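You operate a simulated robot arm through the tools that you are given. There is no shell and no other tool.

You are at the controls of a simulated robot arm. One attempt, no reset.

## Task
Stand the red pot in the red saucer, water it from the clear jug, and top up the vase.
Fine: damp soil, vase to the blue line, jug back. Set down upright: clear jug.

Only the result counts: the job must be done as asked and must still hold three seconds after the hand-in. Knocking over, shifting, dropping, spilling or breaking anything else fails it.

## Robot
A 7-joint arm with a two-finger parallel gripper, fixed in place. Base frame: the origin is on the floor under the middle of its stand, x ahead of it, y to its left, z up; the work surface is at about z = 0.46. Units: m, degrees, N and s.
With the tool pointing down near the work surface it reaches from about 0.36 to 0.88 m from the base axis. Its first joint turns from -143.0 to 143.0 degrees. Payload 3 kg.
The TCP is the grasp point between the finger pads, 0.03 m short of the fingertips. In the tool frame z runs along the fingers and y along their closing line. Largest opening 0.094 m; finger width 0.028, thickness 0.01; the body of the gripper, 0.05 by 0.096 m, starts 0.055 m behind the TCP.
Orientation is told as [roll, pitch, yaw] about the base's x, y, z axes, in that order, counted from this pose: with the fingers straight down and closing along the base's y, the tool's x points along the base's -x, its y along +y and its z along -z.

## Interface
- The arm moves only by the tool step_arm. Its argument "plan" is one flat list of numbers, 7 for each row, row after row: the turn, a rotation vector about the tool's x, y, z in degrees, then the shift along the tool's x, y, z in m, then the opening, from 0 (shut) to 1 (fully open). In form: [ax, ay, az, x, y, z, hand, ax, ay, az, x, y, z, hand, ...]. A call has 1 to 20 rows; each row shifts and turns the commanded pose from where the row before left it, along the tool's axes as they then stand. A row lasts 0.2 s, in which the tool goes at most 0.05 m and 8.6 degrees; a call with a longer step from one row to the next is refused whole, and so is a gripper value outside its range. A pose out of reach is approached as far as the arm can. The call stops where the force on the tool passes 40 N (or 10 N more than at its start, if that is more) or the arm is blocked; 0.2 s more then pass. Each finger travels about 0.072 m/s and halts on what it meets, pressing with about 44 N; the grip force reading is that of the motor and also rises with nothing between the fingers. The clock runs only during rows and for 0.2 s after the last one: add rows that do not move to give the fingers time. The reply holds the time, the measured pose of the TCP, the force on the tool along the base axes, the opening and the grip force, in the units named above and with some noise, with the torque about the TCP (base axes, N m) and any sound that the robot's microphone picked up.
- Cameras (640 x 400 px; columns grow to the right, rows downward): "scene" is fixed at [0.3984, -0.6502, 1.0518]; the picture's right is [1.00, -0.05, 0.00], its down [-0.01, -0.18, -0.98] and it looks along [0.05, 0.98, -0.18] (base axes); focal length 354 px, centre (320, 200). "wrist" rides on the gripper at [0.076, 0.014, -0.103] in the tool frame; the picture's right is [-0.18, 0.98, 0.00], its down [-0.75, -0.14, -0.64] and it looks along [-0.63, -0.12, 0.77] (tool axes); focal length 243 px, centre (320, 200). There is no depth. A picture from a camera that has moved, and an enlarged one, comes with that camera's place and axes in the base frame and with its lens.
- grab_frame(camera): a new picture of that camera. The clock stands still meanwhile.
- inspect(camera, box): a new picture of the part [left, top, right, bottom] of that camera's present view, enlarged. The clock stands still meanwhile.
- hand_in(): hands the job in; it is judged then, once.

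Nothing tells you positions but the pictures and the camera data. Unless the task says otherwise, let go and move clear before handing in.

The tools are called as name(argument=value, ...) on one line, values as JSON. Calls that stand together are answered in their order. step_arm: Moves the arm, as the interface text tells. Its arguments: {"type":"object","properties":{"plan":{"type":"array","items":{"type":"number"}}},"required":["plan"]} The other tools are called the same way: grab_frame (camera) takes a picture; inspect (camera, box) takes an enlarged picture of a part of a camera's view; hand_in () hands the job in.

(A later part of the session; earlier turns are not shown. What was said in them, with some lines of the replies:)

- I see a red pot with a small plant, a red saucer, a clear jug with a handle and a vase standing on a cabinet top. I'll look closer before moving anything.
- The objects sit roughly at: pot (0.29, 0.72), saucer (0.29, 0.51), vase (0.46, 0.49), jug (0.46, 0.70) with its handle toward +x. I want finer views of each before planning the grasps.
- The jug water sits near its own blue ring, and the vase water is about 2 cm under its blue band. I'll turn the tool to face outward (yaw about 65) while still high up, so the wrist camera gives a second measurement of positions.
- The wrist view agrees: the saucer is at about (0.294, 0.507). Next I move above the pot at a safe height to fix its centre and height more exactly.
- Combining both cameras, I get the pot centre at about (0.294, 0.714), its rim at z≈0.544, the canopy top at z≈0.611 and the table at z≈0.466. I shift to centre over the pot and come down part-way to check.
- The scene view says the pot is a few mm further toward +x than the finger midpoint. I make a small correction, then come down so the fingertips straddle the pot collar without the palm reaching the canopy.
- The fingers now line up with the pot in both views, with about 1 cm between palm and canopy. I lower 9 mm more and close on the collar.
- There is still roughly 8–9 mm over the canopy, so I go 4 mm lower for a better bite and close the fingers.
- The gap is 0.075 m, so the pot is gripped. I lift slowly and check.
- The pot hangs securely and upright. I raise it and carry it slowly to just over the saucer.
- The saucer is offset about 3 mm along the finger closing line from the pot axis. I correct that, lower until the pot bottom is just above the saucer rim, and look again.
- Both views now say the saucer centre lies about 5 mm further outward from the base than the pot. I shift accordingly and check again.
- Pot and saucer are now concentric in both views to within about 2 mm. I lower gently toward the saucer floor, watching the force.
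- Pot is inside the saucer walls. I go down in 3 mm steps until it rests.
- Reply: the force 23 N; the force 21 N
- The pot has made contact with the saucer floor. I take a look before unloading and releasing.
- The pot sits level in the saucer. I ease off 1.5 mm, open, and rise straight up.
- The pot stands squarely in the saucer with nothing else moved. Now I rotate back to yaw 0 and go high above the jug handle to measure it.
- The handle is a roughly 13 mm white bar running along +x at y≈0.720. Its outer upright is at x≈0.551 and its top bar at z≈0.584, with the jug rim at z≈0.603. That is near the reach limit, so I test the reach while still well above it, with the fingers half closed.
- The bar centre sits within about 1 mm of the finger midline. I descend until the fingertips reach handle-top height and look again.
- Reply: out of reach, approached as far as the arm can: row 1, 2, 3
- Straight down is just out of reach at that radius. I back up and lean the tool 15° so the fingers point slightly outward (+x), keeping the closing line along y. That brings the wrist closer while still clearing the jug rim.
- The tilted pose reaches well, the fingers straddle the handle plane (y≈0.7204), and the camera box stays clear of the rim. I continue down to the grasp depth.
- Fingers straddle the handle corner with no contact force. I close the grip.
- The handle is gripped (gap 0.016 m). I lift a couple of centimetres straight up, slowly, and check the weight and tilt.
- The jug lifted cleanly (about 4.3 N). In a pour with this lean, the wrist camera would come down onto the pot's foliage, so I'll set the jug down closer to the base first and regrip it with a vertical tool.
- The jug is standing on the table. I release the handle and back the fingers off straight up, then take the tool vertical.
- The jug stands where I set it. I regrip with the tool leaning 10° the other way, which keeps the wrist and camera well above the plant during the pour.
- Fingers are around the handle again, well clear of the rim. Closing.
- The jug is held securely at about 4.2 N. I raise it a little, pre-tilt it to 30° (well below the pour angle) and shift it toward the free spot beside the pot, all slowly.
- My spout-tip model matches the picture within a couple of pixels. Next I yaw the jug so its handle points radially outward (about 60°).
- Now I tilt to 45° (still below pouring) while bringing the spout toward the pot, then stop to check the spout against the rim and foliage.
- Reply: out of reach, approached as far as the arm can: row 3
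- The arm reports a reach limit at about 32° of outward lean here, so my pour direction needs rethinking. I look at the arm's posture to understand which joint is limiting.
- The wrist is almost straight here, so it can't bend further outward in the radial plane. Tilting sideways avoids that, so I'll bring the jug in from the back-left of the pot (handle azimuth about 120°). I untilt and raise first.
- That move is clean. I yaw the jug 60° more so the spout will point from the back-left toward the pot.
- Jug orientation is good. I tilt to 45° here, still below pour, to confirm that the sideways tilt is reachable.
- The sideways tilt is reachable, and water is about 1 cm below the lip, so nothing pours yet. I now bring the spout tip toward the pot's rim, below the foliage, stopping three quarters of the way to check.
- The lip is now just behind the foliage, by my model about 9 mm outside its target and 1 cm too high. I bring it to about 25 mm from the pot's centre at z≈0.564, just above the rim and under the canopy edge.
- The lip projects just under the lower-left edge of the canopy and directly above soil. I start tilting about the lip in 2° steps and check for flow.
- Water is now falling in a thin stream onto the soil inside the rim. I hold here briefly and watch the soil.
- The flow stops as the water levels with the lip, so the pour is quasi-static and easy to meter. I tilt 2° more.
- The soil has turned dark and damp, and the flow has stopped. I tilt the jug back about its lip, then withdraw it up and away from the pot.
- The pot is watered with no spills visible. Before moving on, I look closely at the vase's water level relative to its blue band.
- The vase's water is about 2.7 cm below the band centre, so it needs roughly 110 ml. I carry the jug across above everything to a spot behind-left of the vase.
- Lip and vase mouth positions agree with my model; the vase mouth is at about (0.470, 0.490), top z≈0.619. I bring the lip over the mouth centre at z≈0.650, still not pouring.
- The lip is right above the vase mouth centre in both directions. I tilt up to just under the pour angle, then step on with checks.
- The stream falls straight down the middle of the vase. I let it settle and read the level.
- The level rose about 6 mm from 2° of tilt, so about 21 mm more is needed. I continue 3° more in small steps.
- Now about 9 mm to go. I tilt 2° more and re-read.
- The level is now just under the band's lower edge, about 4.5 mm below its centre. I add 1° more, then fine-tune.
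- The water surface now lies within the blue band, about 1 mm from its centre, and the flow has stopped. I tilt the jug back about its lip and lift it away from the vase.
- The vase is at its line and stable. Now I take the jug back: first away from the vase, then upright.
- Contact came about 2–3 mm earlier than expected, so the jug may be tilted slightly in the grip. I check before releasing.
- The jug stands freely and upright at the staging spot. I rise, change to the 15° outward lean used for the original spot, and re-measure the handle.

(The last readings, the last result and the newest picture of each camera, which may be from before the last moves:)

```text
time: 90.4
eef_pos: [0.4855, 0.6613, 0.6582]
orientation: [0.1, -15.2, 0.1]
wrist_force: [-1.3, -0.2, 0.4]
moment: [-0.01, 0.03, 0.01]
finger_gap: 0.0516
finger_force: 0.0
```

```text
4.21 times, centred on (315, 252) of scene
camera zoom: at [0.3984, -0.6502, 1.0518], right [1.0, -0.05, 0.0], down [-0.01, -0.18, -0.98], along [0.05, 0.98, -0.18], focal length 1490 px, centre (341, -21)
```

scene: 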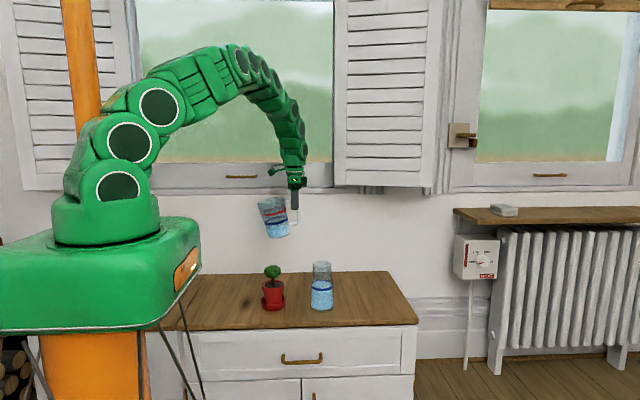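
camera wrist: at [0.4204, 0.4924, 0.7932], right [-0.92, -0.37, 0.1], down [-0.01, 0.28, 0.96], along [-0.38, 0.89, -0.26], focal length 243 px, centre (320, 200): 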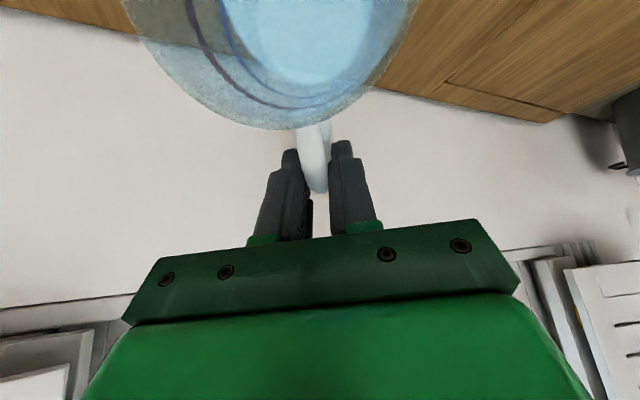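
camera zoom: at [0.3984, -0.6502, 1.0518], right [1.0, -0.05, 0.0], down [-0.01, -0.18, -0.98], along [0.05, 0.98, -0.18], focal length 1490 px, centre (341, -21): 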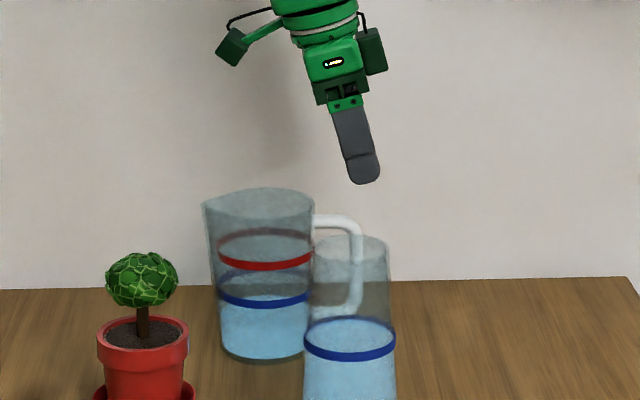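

step_arm(plan=[0, 0, 0, 0.0115, -0.0008, 0.0176, 0.55, 0, 0, 0, 0.0053, 0, 0.0198, 0.55, 0, 0, 0, 0.0054, 0, 0.0204, 0.55, 0, 0, 0, 0.0054, 0, 0.0203, 0.55, 0, 0, 0, 0, 0, 0, 0.55])

inspect(camera="scene", box=[285, 205, 345, 300])

inspect(camera="wrist", box=[220, 60, 420, 240])

```text
time: 91.6
eef_pos: [0.479, 0.66, 0.5757]
orientation: [0.2, -15.2, 0.1]
wrist_force: [0.1, 0.2, -0.1]
moment: [0.02, -0.02, -0.01]
finger_gap: 0.0516
finger_force: 0.2
```

```text
4.21 times, centred on (315, 252) of scene
camera zoom: at [0.3984, -0.6502, 1.0518], right [1.0, -0.05, 0.0], down [-0.01, -0.18, -0.98], along [0.05, 0.98, -0.18], focal length 1490 px, centre (341, -21)
```

zoom: 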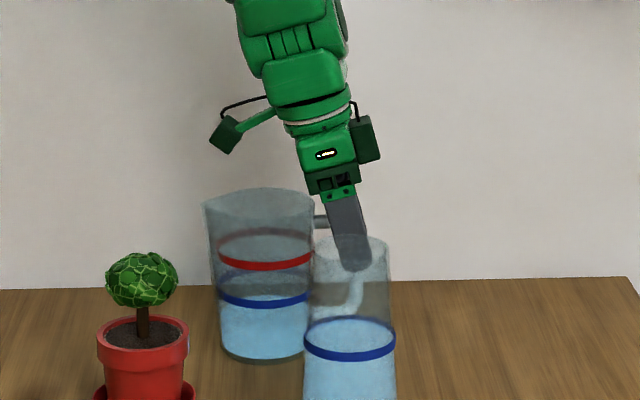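

```text
2.22 times, centred on (320, 150) of wrist
camera zoom: at [0.3789, 0.6738, 0.6547], right [0.18, 0.98, 0.05], down [0.56, -0.14, 0.82], along [0.81, -0.12, -0.58], focal length 539 px, centre (320, 311)
```

zoom: 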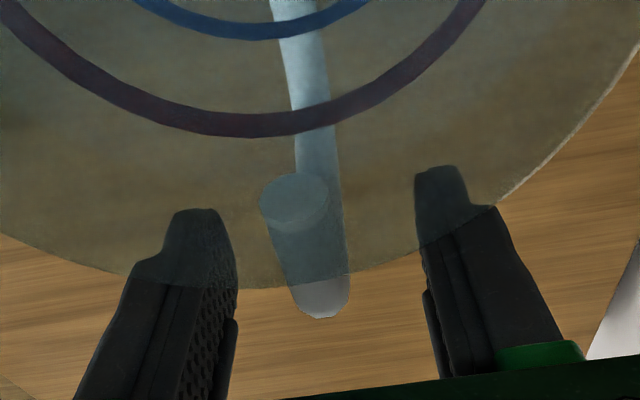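

step_arm(plan=[0, 0, 0, 0.0029, 0, -0.0008, 0.55, 0, 0, 0, 0, 0, 0, 0.3, 0, 0, 0, 0, 0, 0, 0.1, 0, 0, 0, 0, 0, 0, 0, 0, 0, 0, 0, 0, 0, 0, 0, 0, 0, 0, 0, 0, 0])

inspect(camera="wrist", box=[220, 60, 420, 240])

```text
time: 93.0
eef_pos: [0.4762, 0.6597, 0.576]
orientation: [0.1, -15.1, 0.2]
wrist_force: [-1.6, 0.9, 1.5]
moment: [-0.03, 0.23, -0.11]
finger_gap: 0.0166
finger_force: 43.4
```

```text
2.22 times, centred on (320, 150) of wrist
camera zoom: at [0.3763, 0.6737, 0.6548], right [0.18, 0.98, 0.05], down [0.56, -0.14, 0.82], along [0.81, -0.12, -0.58], focal length 539 px, centre (320, 311)
```

zoom: 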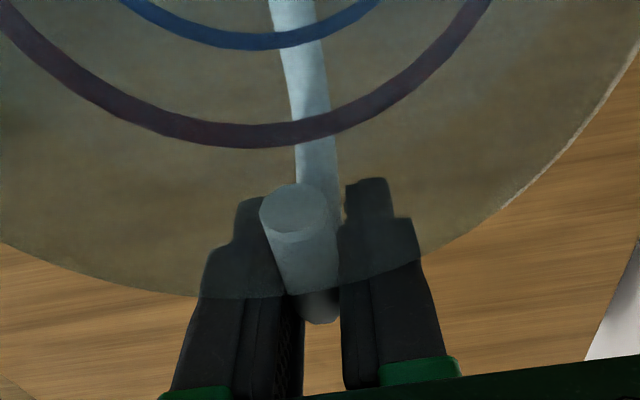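

The grip geometry matches the original grasp closely. I lift and carry the jug back to its starting position.

step_arm(plan=[0, 0, 0, -0.0013, 0, -0.0048, 0, 0, 0, 0, -0.0026, 0, -0.0097, 0, 0, 0, 0, -0.0026, 0, -0.0097, 0, 0, 0, 0, 0, 0, 0, 0, 0, 0, 0, -0.0136, 0.0117, 0.0036, 0, 0, 0, 0, -0.0136, 0.0117, 0.0036, 0, 0, 0, 0, -0.0136, 0.0117, 0.0036, 0, 0, 0, 0, -0.0136, 0.0116, 0.0037, 0, 0, 0, 0, -0.0135, 0.0116, 0.0037, 0, 0, 0, 0, 0, 0, 0, 0, 0, 0, 0, 0, 0, 0, 0])

inspect(camera="scene", box=[295, 205, 365, 300])

```text
time: 95.4
eef_pos: [0.5459, 0.7162, 0.5998]
orientation: [0.1, -15.2, 0.0]
wrist_force: [-0.3, -0.1, -3.0]
moment: [0.02, -0.2, 0.0]
finger_gap: 0.0161
finger_force: 44.2
```

```text
4.21 times, centred on (330, 252) of scene
camera zoom: at [0.3984, -0.6502, 1.0518], right [1.0, -0.05, 0.0], down [-0.01, -0.18, -0.98], along [0.05, 0.98, -0.18], focal length 1490 px, centre (278, -21)
```

zoom: 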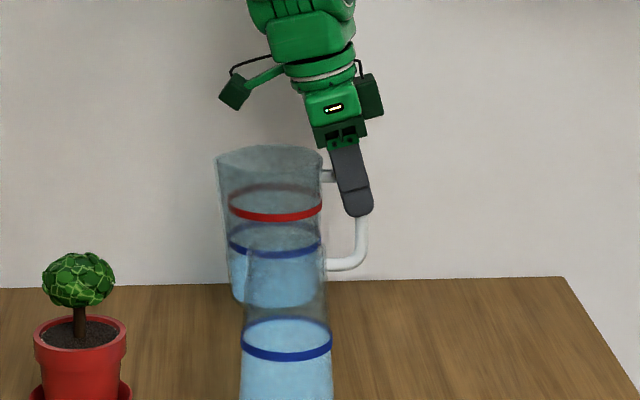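

In the view, the jug is about 3 mm too far right compared with its original lifted picture. I nudge it and lower it.

step_arm(plan=[0, 0, 0, 0.0029, 0.001, -0.0008, 0, 0, 0, 0, 0.0026, 0, 0.0097, 0, 0, 0, 0, 0.0023, 0, 0.0087, 0, 0, 0, 0, 0, 0, 0, 0])

step_arm(plan=[0, 0, 0, 0.0004, 0, 0.0015, 0, 0, 0, 0, 0, 0, 0, 0])

step_arm(plan=[0, 0, 0, 0.0004, 0, 0.0015, 0, 0, 0, 0, 0, 0, 0, 0])

```text
time: 96.4
eef_pos: [0.5434, 0.7187, 0.5826]
orientation: [0.1, -15.1, 0.1]
wrist_force: [-0.3, 0.2, -3.4]
moment: [0.0, -0.18, -0.01]
finger_gap: 0.0161
finger_force: 44.2
```

```text
time: 97.0
eef_pos: [0.5427, 0.718, 0.5806]
orientation: [0.2, -15.0, 0.1]
wrist_force: [0.0, -1.1, -3.2]
moment: [-0.03, -0.21, 0.0]
finger_gap: 0.0161
finger_force: 44.4
```

```text
time: 97.6
eef_pos: [0.5442, 0.7184, 0.5794]
orientation: [0.1, -15.1, 0.1]
wrist_force: [-0.2, 0.7, -2.9]
moment: [-0.02, -0.17, 0.01]
finger_gap: 0.0164
finger_force: 44.1
```

step_arm(plan=[0, 0, 0, 0.0004, 0, 0.0015, 0, 0, 0, 0, 0, 0, 0, 0])

step_arm(plan=[0, 0, 0, 0.0003, 0, 0.0012, 0, 0, 0, 0, 0, 0, 0, 0])

```text
time: 98.2
eef_pos: [0.5444, 0.7186, 0.5773]
orientation: [0.1, -15.1, 0.1]
wrist_force: [1.1, -0.2, -2.5]
moment: [-0.01, -0.2, -0.04]
finger_gap: 0.0162
finger_force: 44.1
```

```text
time: 98.8
eef_pos: [0.5442, 0.7197, 0.5765]
orientation: [0.1, -15.1, 0.1]
wrist_force: [0.2, -0.2, -1.5]
moment: [-0.01, -0.05, -0.02]
finger_gap: 0.0161
finger_force: 44.0
```

Contact is starting. One last 0.6 mm, then a view before release.

step_arm(plan=[0, 0, 0, 0.0002, 0, 0.0006, 0, 0, 0, 0, 0, 0, 0, 0])

inspect(camera="scene", box=[300, 205, 360, 285])

```text
time: 99.4
eef_pos: [0.5445, 0.7198, 0.5767]
orientation: [0.1, -15.1, 0.0]
wrist_force: [1.7, 1.1, 5.3]
moment: [0.0, 0.41, -0.11]
finger_gap: 0.0162
finger_force: 44.5
```

```text
5.00 times, centred on (330, 245) of scene
camera zoom: at [0.3984, -0.6502, 1.0518], right [1.0, -0.05, 0.0], down [-0.01, -0.18, -0.98], along [0.05, 0.98, -0.18], focal length 1769 px, centre (270, -25)
```

zoom: 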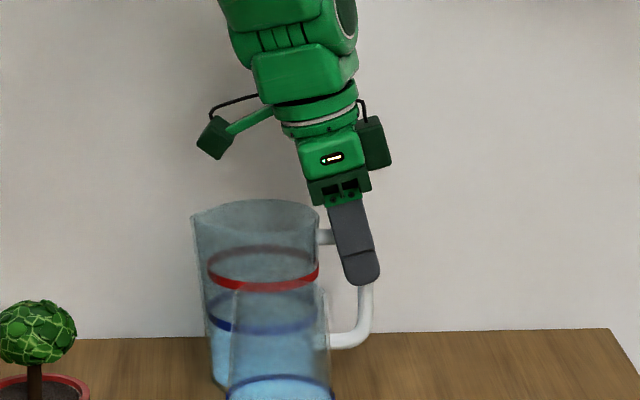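

The jug's outline matches its original picture to the pixel. I release and withdraw upward.

step_arm(plan=[0, 0, 0, -0.0001, 0, -0.0005, 0, 0, 0, 0, 0, 0, 0, 0.25, 0, 0, 0, 0, 0, 0, 0.4, 0, 0, 0, 0, 0, 0, 0.55, 0, 0, 0, 0, 0, 0, 0.55])

inspect(camera="wrist", box=[220, 60, 420, 240])

step_arm(plan=[0, 0, 0, -0.0039, 0, -0.0145, 0.55, 0, 0, 0, -0.0065, 0, -0.0241, 0.55, 0, 0, 0, -0.0078, 0, -0.029, 0.55, 0, 0, 0, -0.0078, 0, -0.029, 0.55, 0, 0, 0, -0.0091, 0, -0.0338, 0.55, 0, 0, 0, -0.0091, 0, -0.0338, 0.55, 0, 0, 0, 0, 0, 0, 0.55])

grab_frame(camera="scene")

inspect(camera="scene", box=[240, 230, 360, 330])

```text
time: 100.6
eef_pos: [0.5434, 0.7184, 0.5774]
orientation: [0.1, -15.0, 0.1]
wrist_force: [0.5, 0.4, 0.4]
moment: [0.01, -0.05, 0.02]
finger_gap: 0.0517
finger_force: 0.1
```

```text
2.22 times, centred on (320, 150) of wrist
camera zoom: at [0.4435, 0.7327, 0.6548], right [0.18, 0.98, 0.05], down [0.56, -0.14, 0.82], along [0.81, -0.12, -0.58], focal length 539 px, centre (320, 311)
```

zoom: 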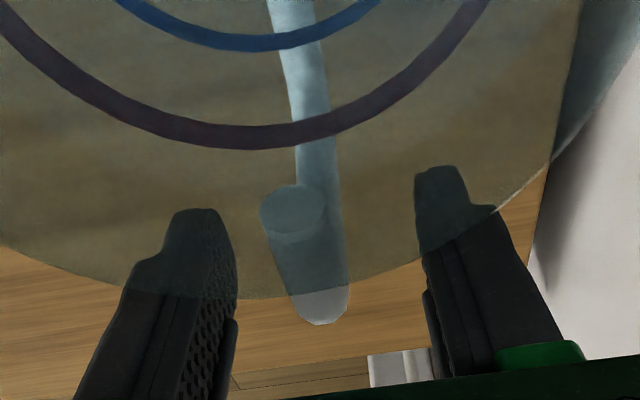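

```text
time: 102.2
eef_pos: [0.5446, 0.7172, 0.7457]
orientation: [0.1, -15.1, 0.0]
wrist_force: [0.8, 0.9, -0.1]
moment: [-0.01, -0.02, -0.02]
finger_gap: 0.0515
finger_force: 0.1
```

```text
taken
```

scene: 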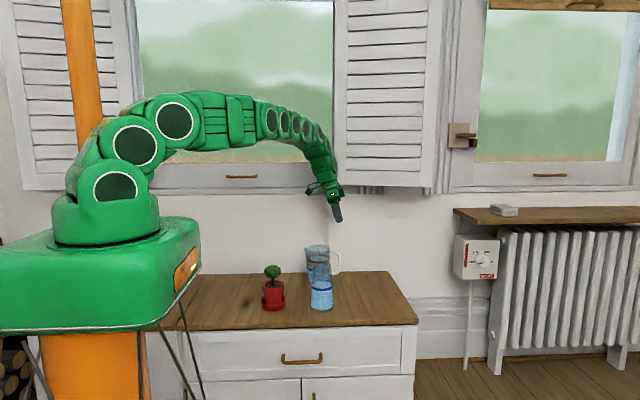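

```text
4.00 times, centred on (300, 280) of scene
camera zoom: at [0.3984, -0.6502, 1.0518], right [1.0, -0.05, 0.0], down [-0.01, -0.18, -0.98], along [0.05, 0.98, -0.18], focal length 1415 px, centre (400, -120)
```

zoom: 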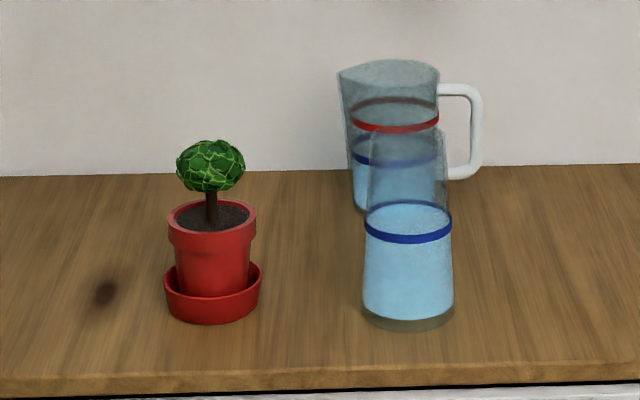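

Everything looks right: the pot in its saucer with damp soil, the vase at its line, and the jug back upright at its original outline. I move the arm further clear, wait a moment and do a last check.

step_arm(plan=[0, 0, 0, -0.009, 0, -0.034, 0.55, 0, 0, 0, -0.009, 0, -0.034, 0.55, 0, 0, 0, 0.03, 0, -0.02, 0.55, 0, 0, 0, 0.03, 0, -0.02, 0.55, 0, 0, 0, 0, 0, 0, 0.55, 0, 0, 0, 0, 0, 0, 0.55, 0, 0, 0, 0, 0, 0, 0.55, 0, 0, 0, 0, 0, 0, 0.55, 0, 0, 0, 0, 0, 0, 0.55])

inspect(camera="scene", box=[306, 276, 336, 300])

inspect(camera="scene", box=[250, 240, 350, 320])

grab_frame(camera="wrist")

```text
time: 104.2
eef_pos: [0.4753, 0.7219, 0.8383]
orientation: [0.1, -15.1, 0.1]
wrist_force: [0.4, 0.7, 0.3]
moment: [0.0, 0.02, -0.01]
finger_gap: 0.0519
finger_force: 0.2
```

```text
16.00 times, centred on (321, 288) of scene
camera zoom: at [0.3984, -0.6502, 1.0518], right [1.0, -0.05, 0.0], down [-0.01, -0.18, -0.98], along [0.05, 0.98, -0.18], focal length 5660 px, centre (304, -1208)
```

zoom: 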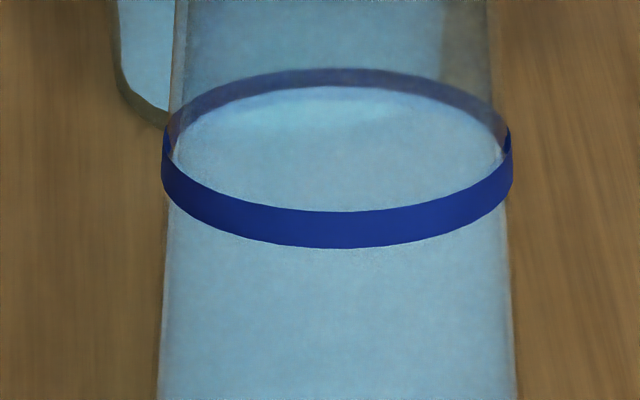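

```text
5.00 times, centred on (300, 280) of scene
camera zoom: at [0.3984, -0.6502, 1.0518], right [1.0, -0.05, 0.0], down [-0.01, -0.18, -0.98], along [0.05, 0.98, -0.18], focal length 1769 px, centre (420, -200)
```

zoom: 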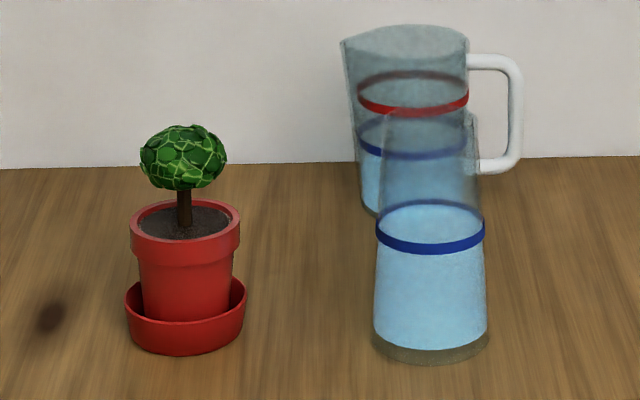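

```text
taken
camera wrist: at [0.3742, 0.7342, 0.9171], right [0.18, 0.98, 0.05], down [0.56, -0.14, 0.82], along [0.81, -0.12, -0.58], focal length 243 px, centre (320, 200)
```

wrist: 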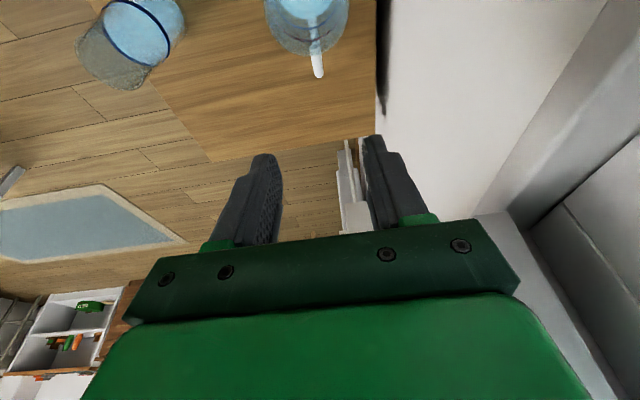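

The pot stands upright in its saucer with dark, damp soil, and the vase water lies within the blue line. The jug is upright at its original spot, I see no spills, and the arm is clear, so I hand in.

hand_in()

```text
The job is handed in.
```

The job is done and handed in; no verdict has come back yet. This is how the last pictures showed things:

- **Pot:** it stands upright in the red saucer, and its soil has turned dark and damp.
- **Vase:** the water surface sits within the blue line, about 1 mm above its centre by my estimate.
- **Jug:** it is upright on its original spot, and its outline closely matches the first picture. I set it down twice along the way: once to get a better pouring grip, and once to regrip it for the return.
- **Everything else:** I saw no spills, and the saucer and vase had not shifted. The arm had let go and moved clear before I handed in.
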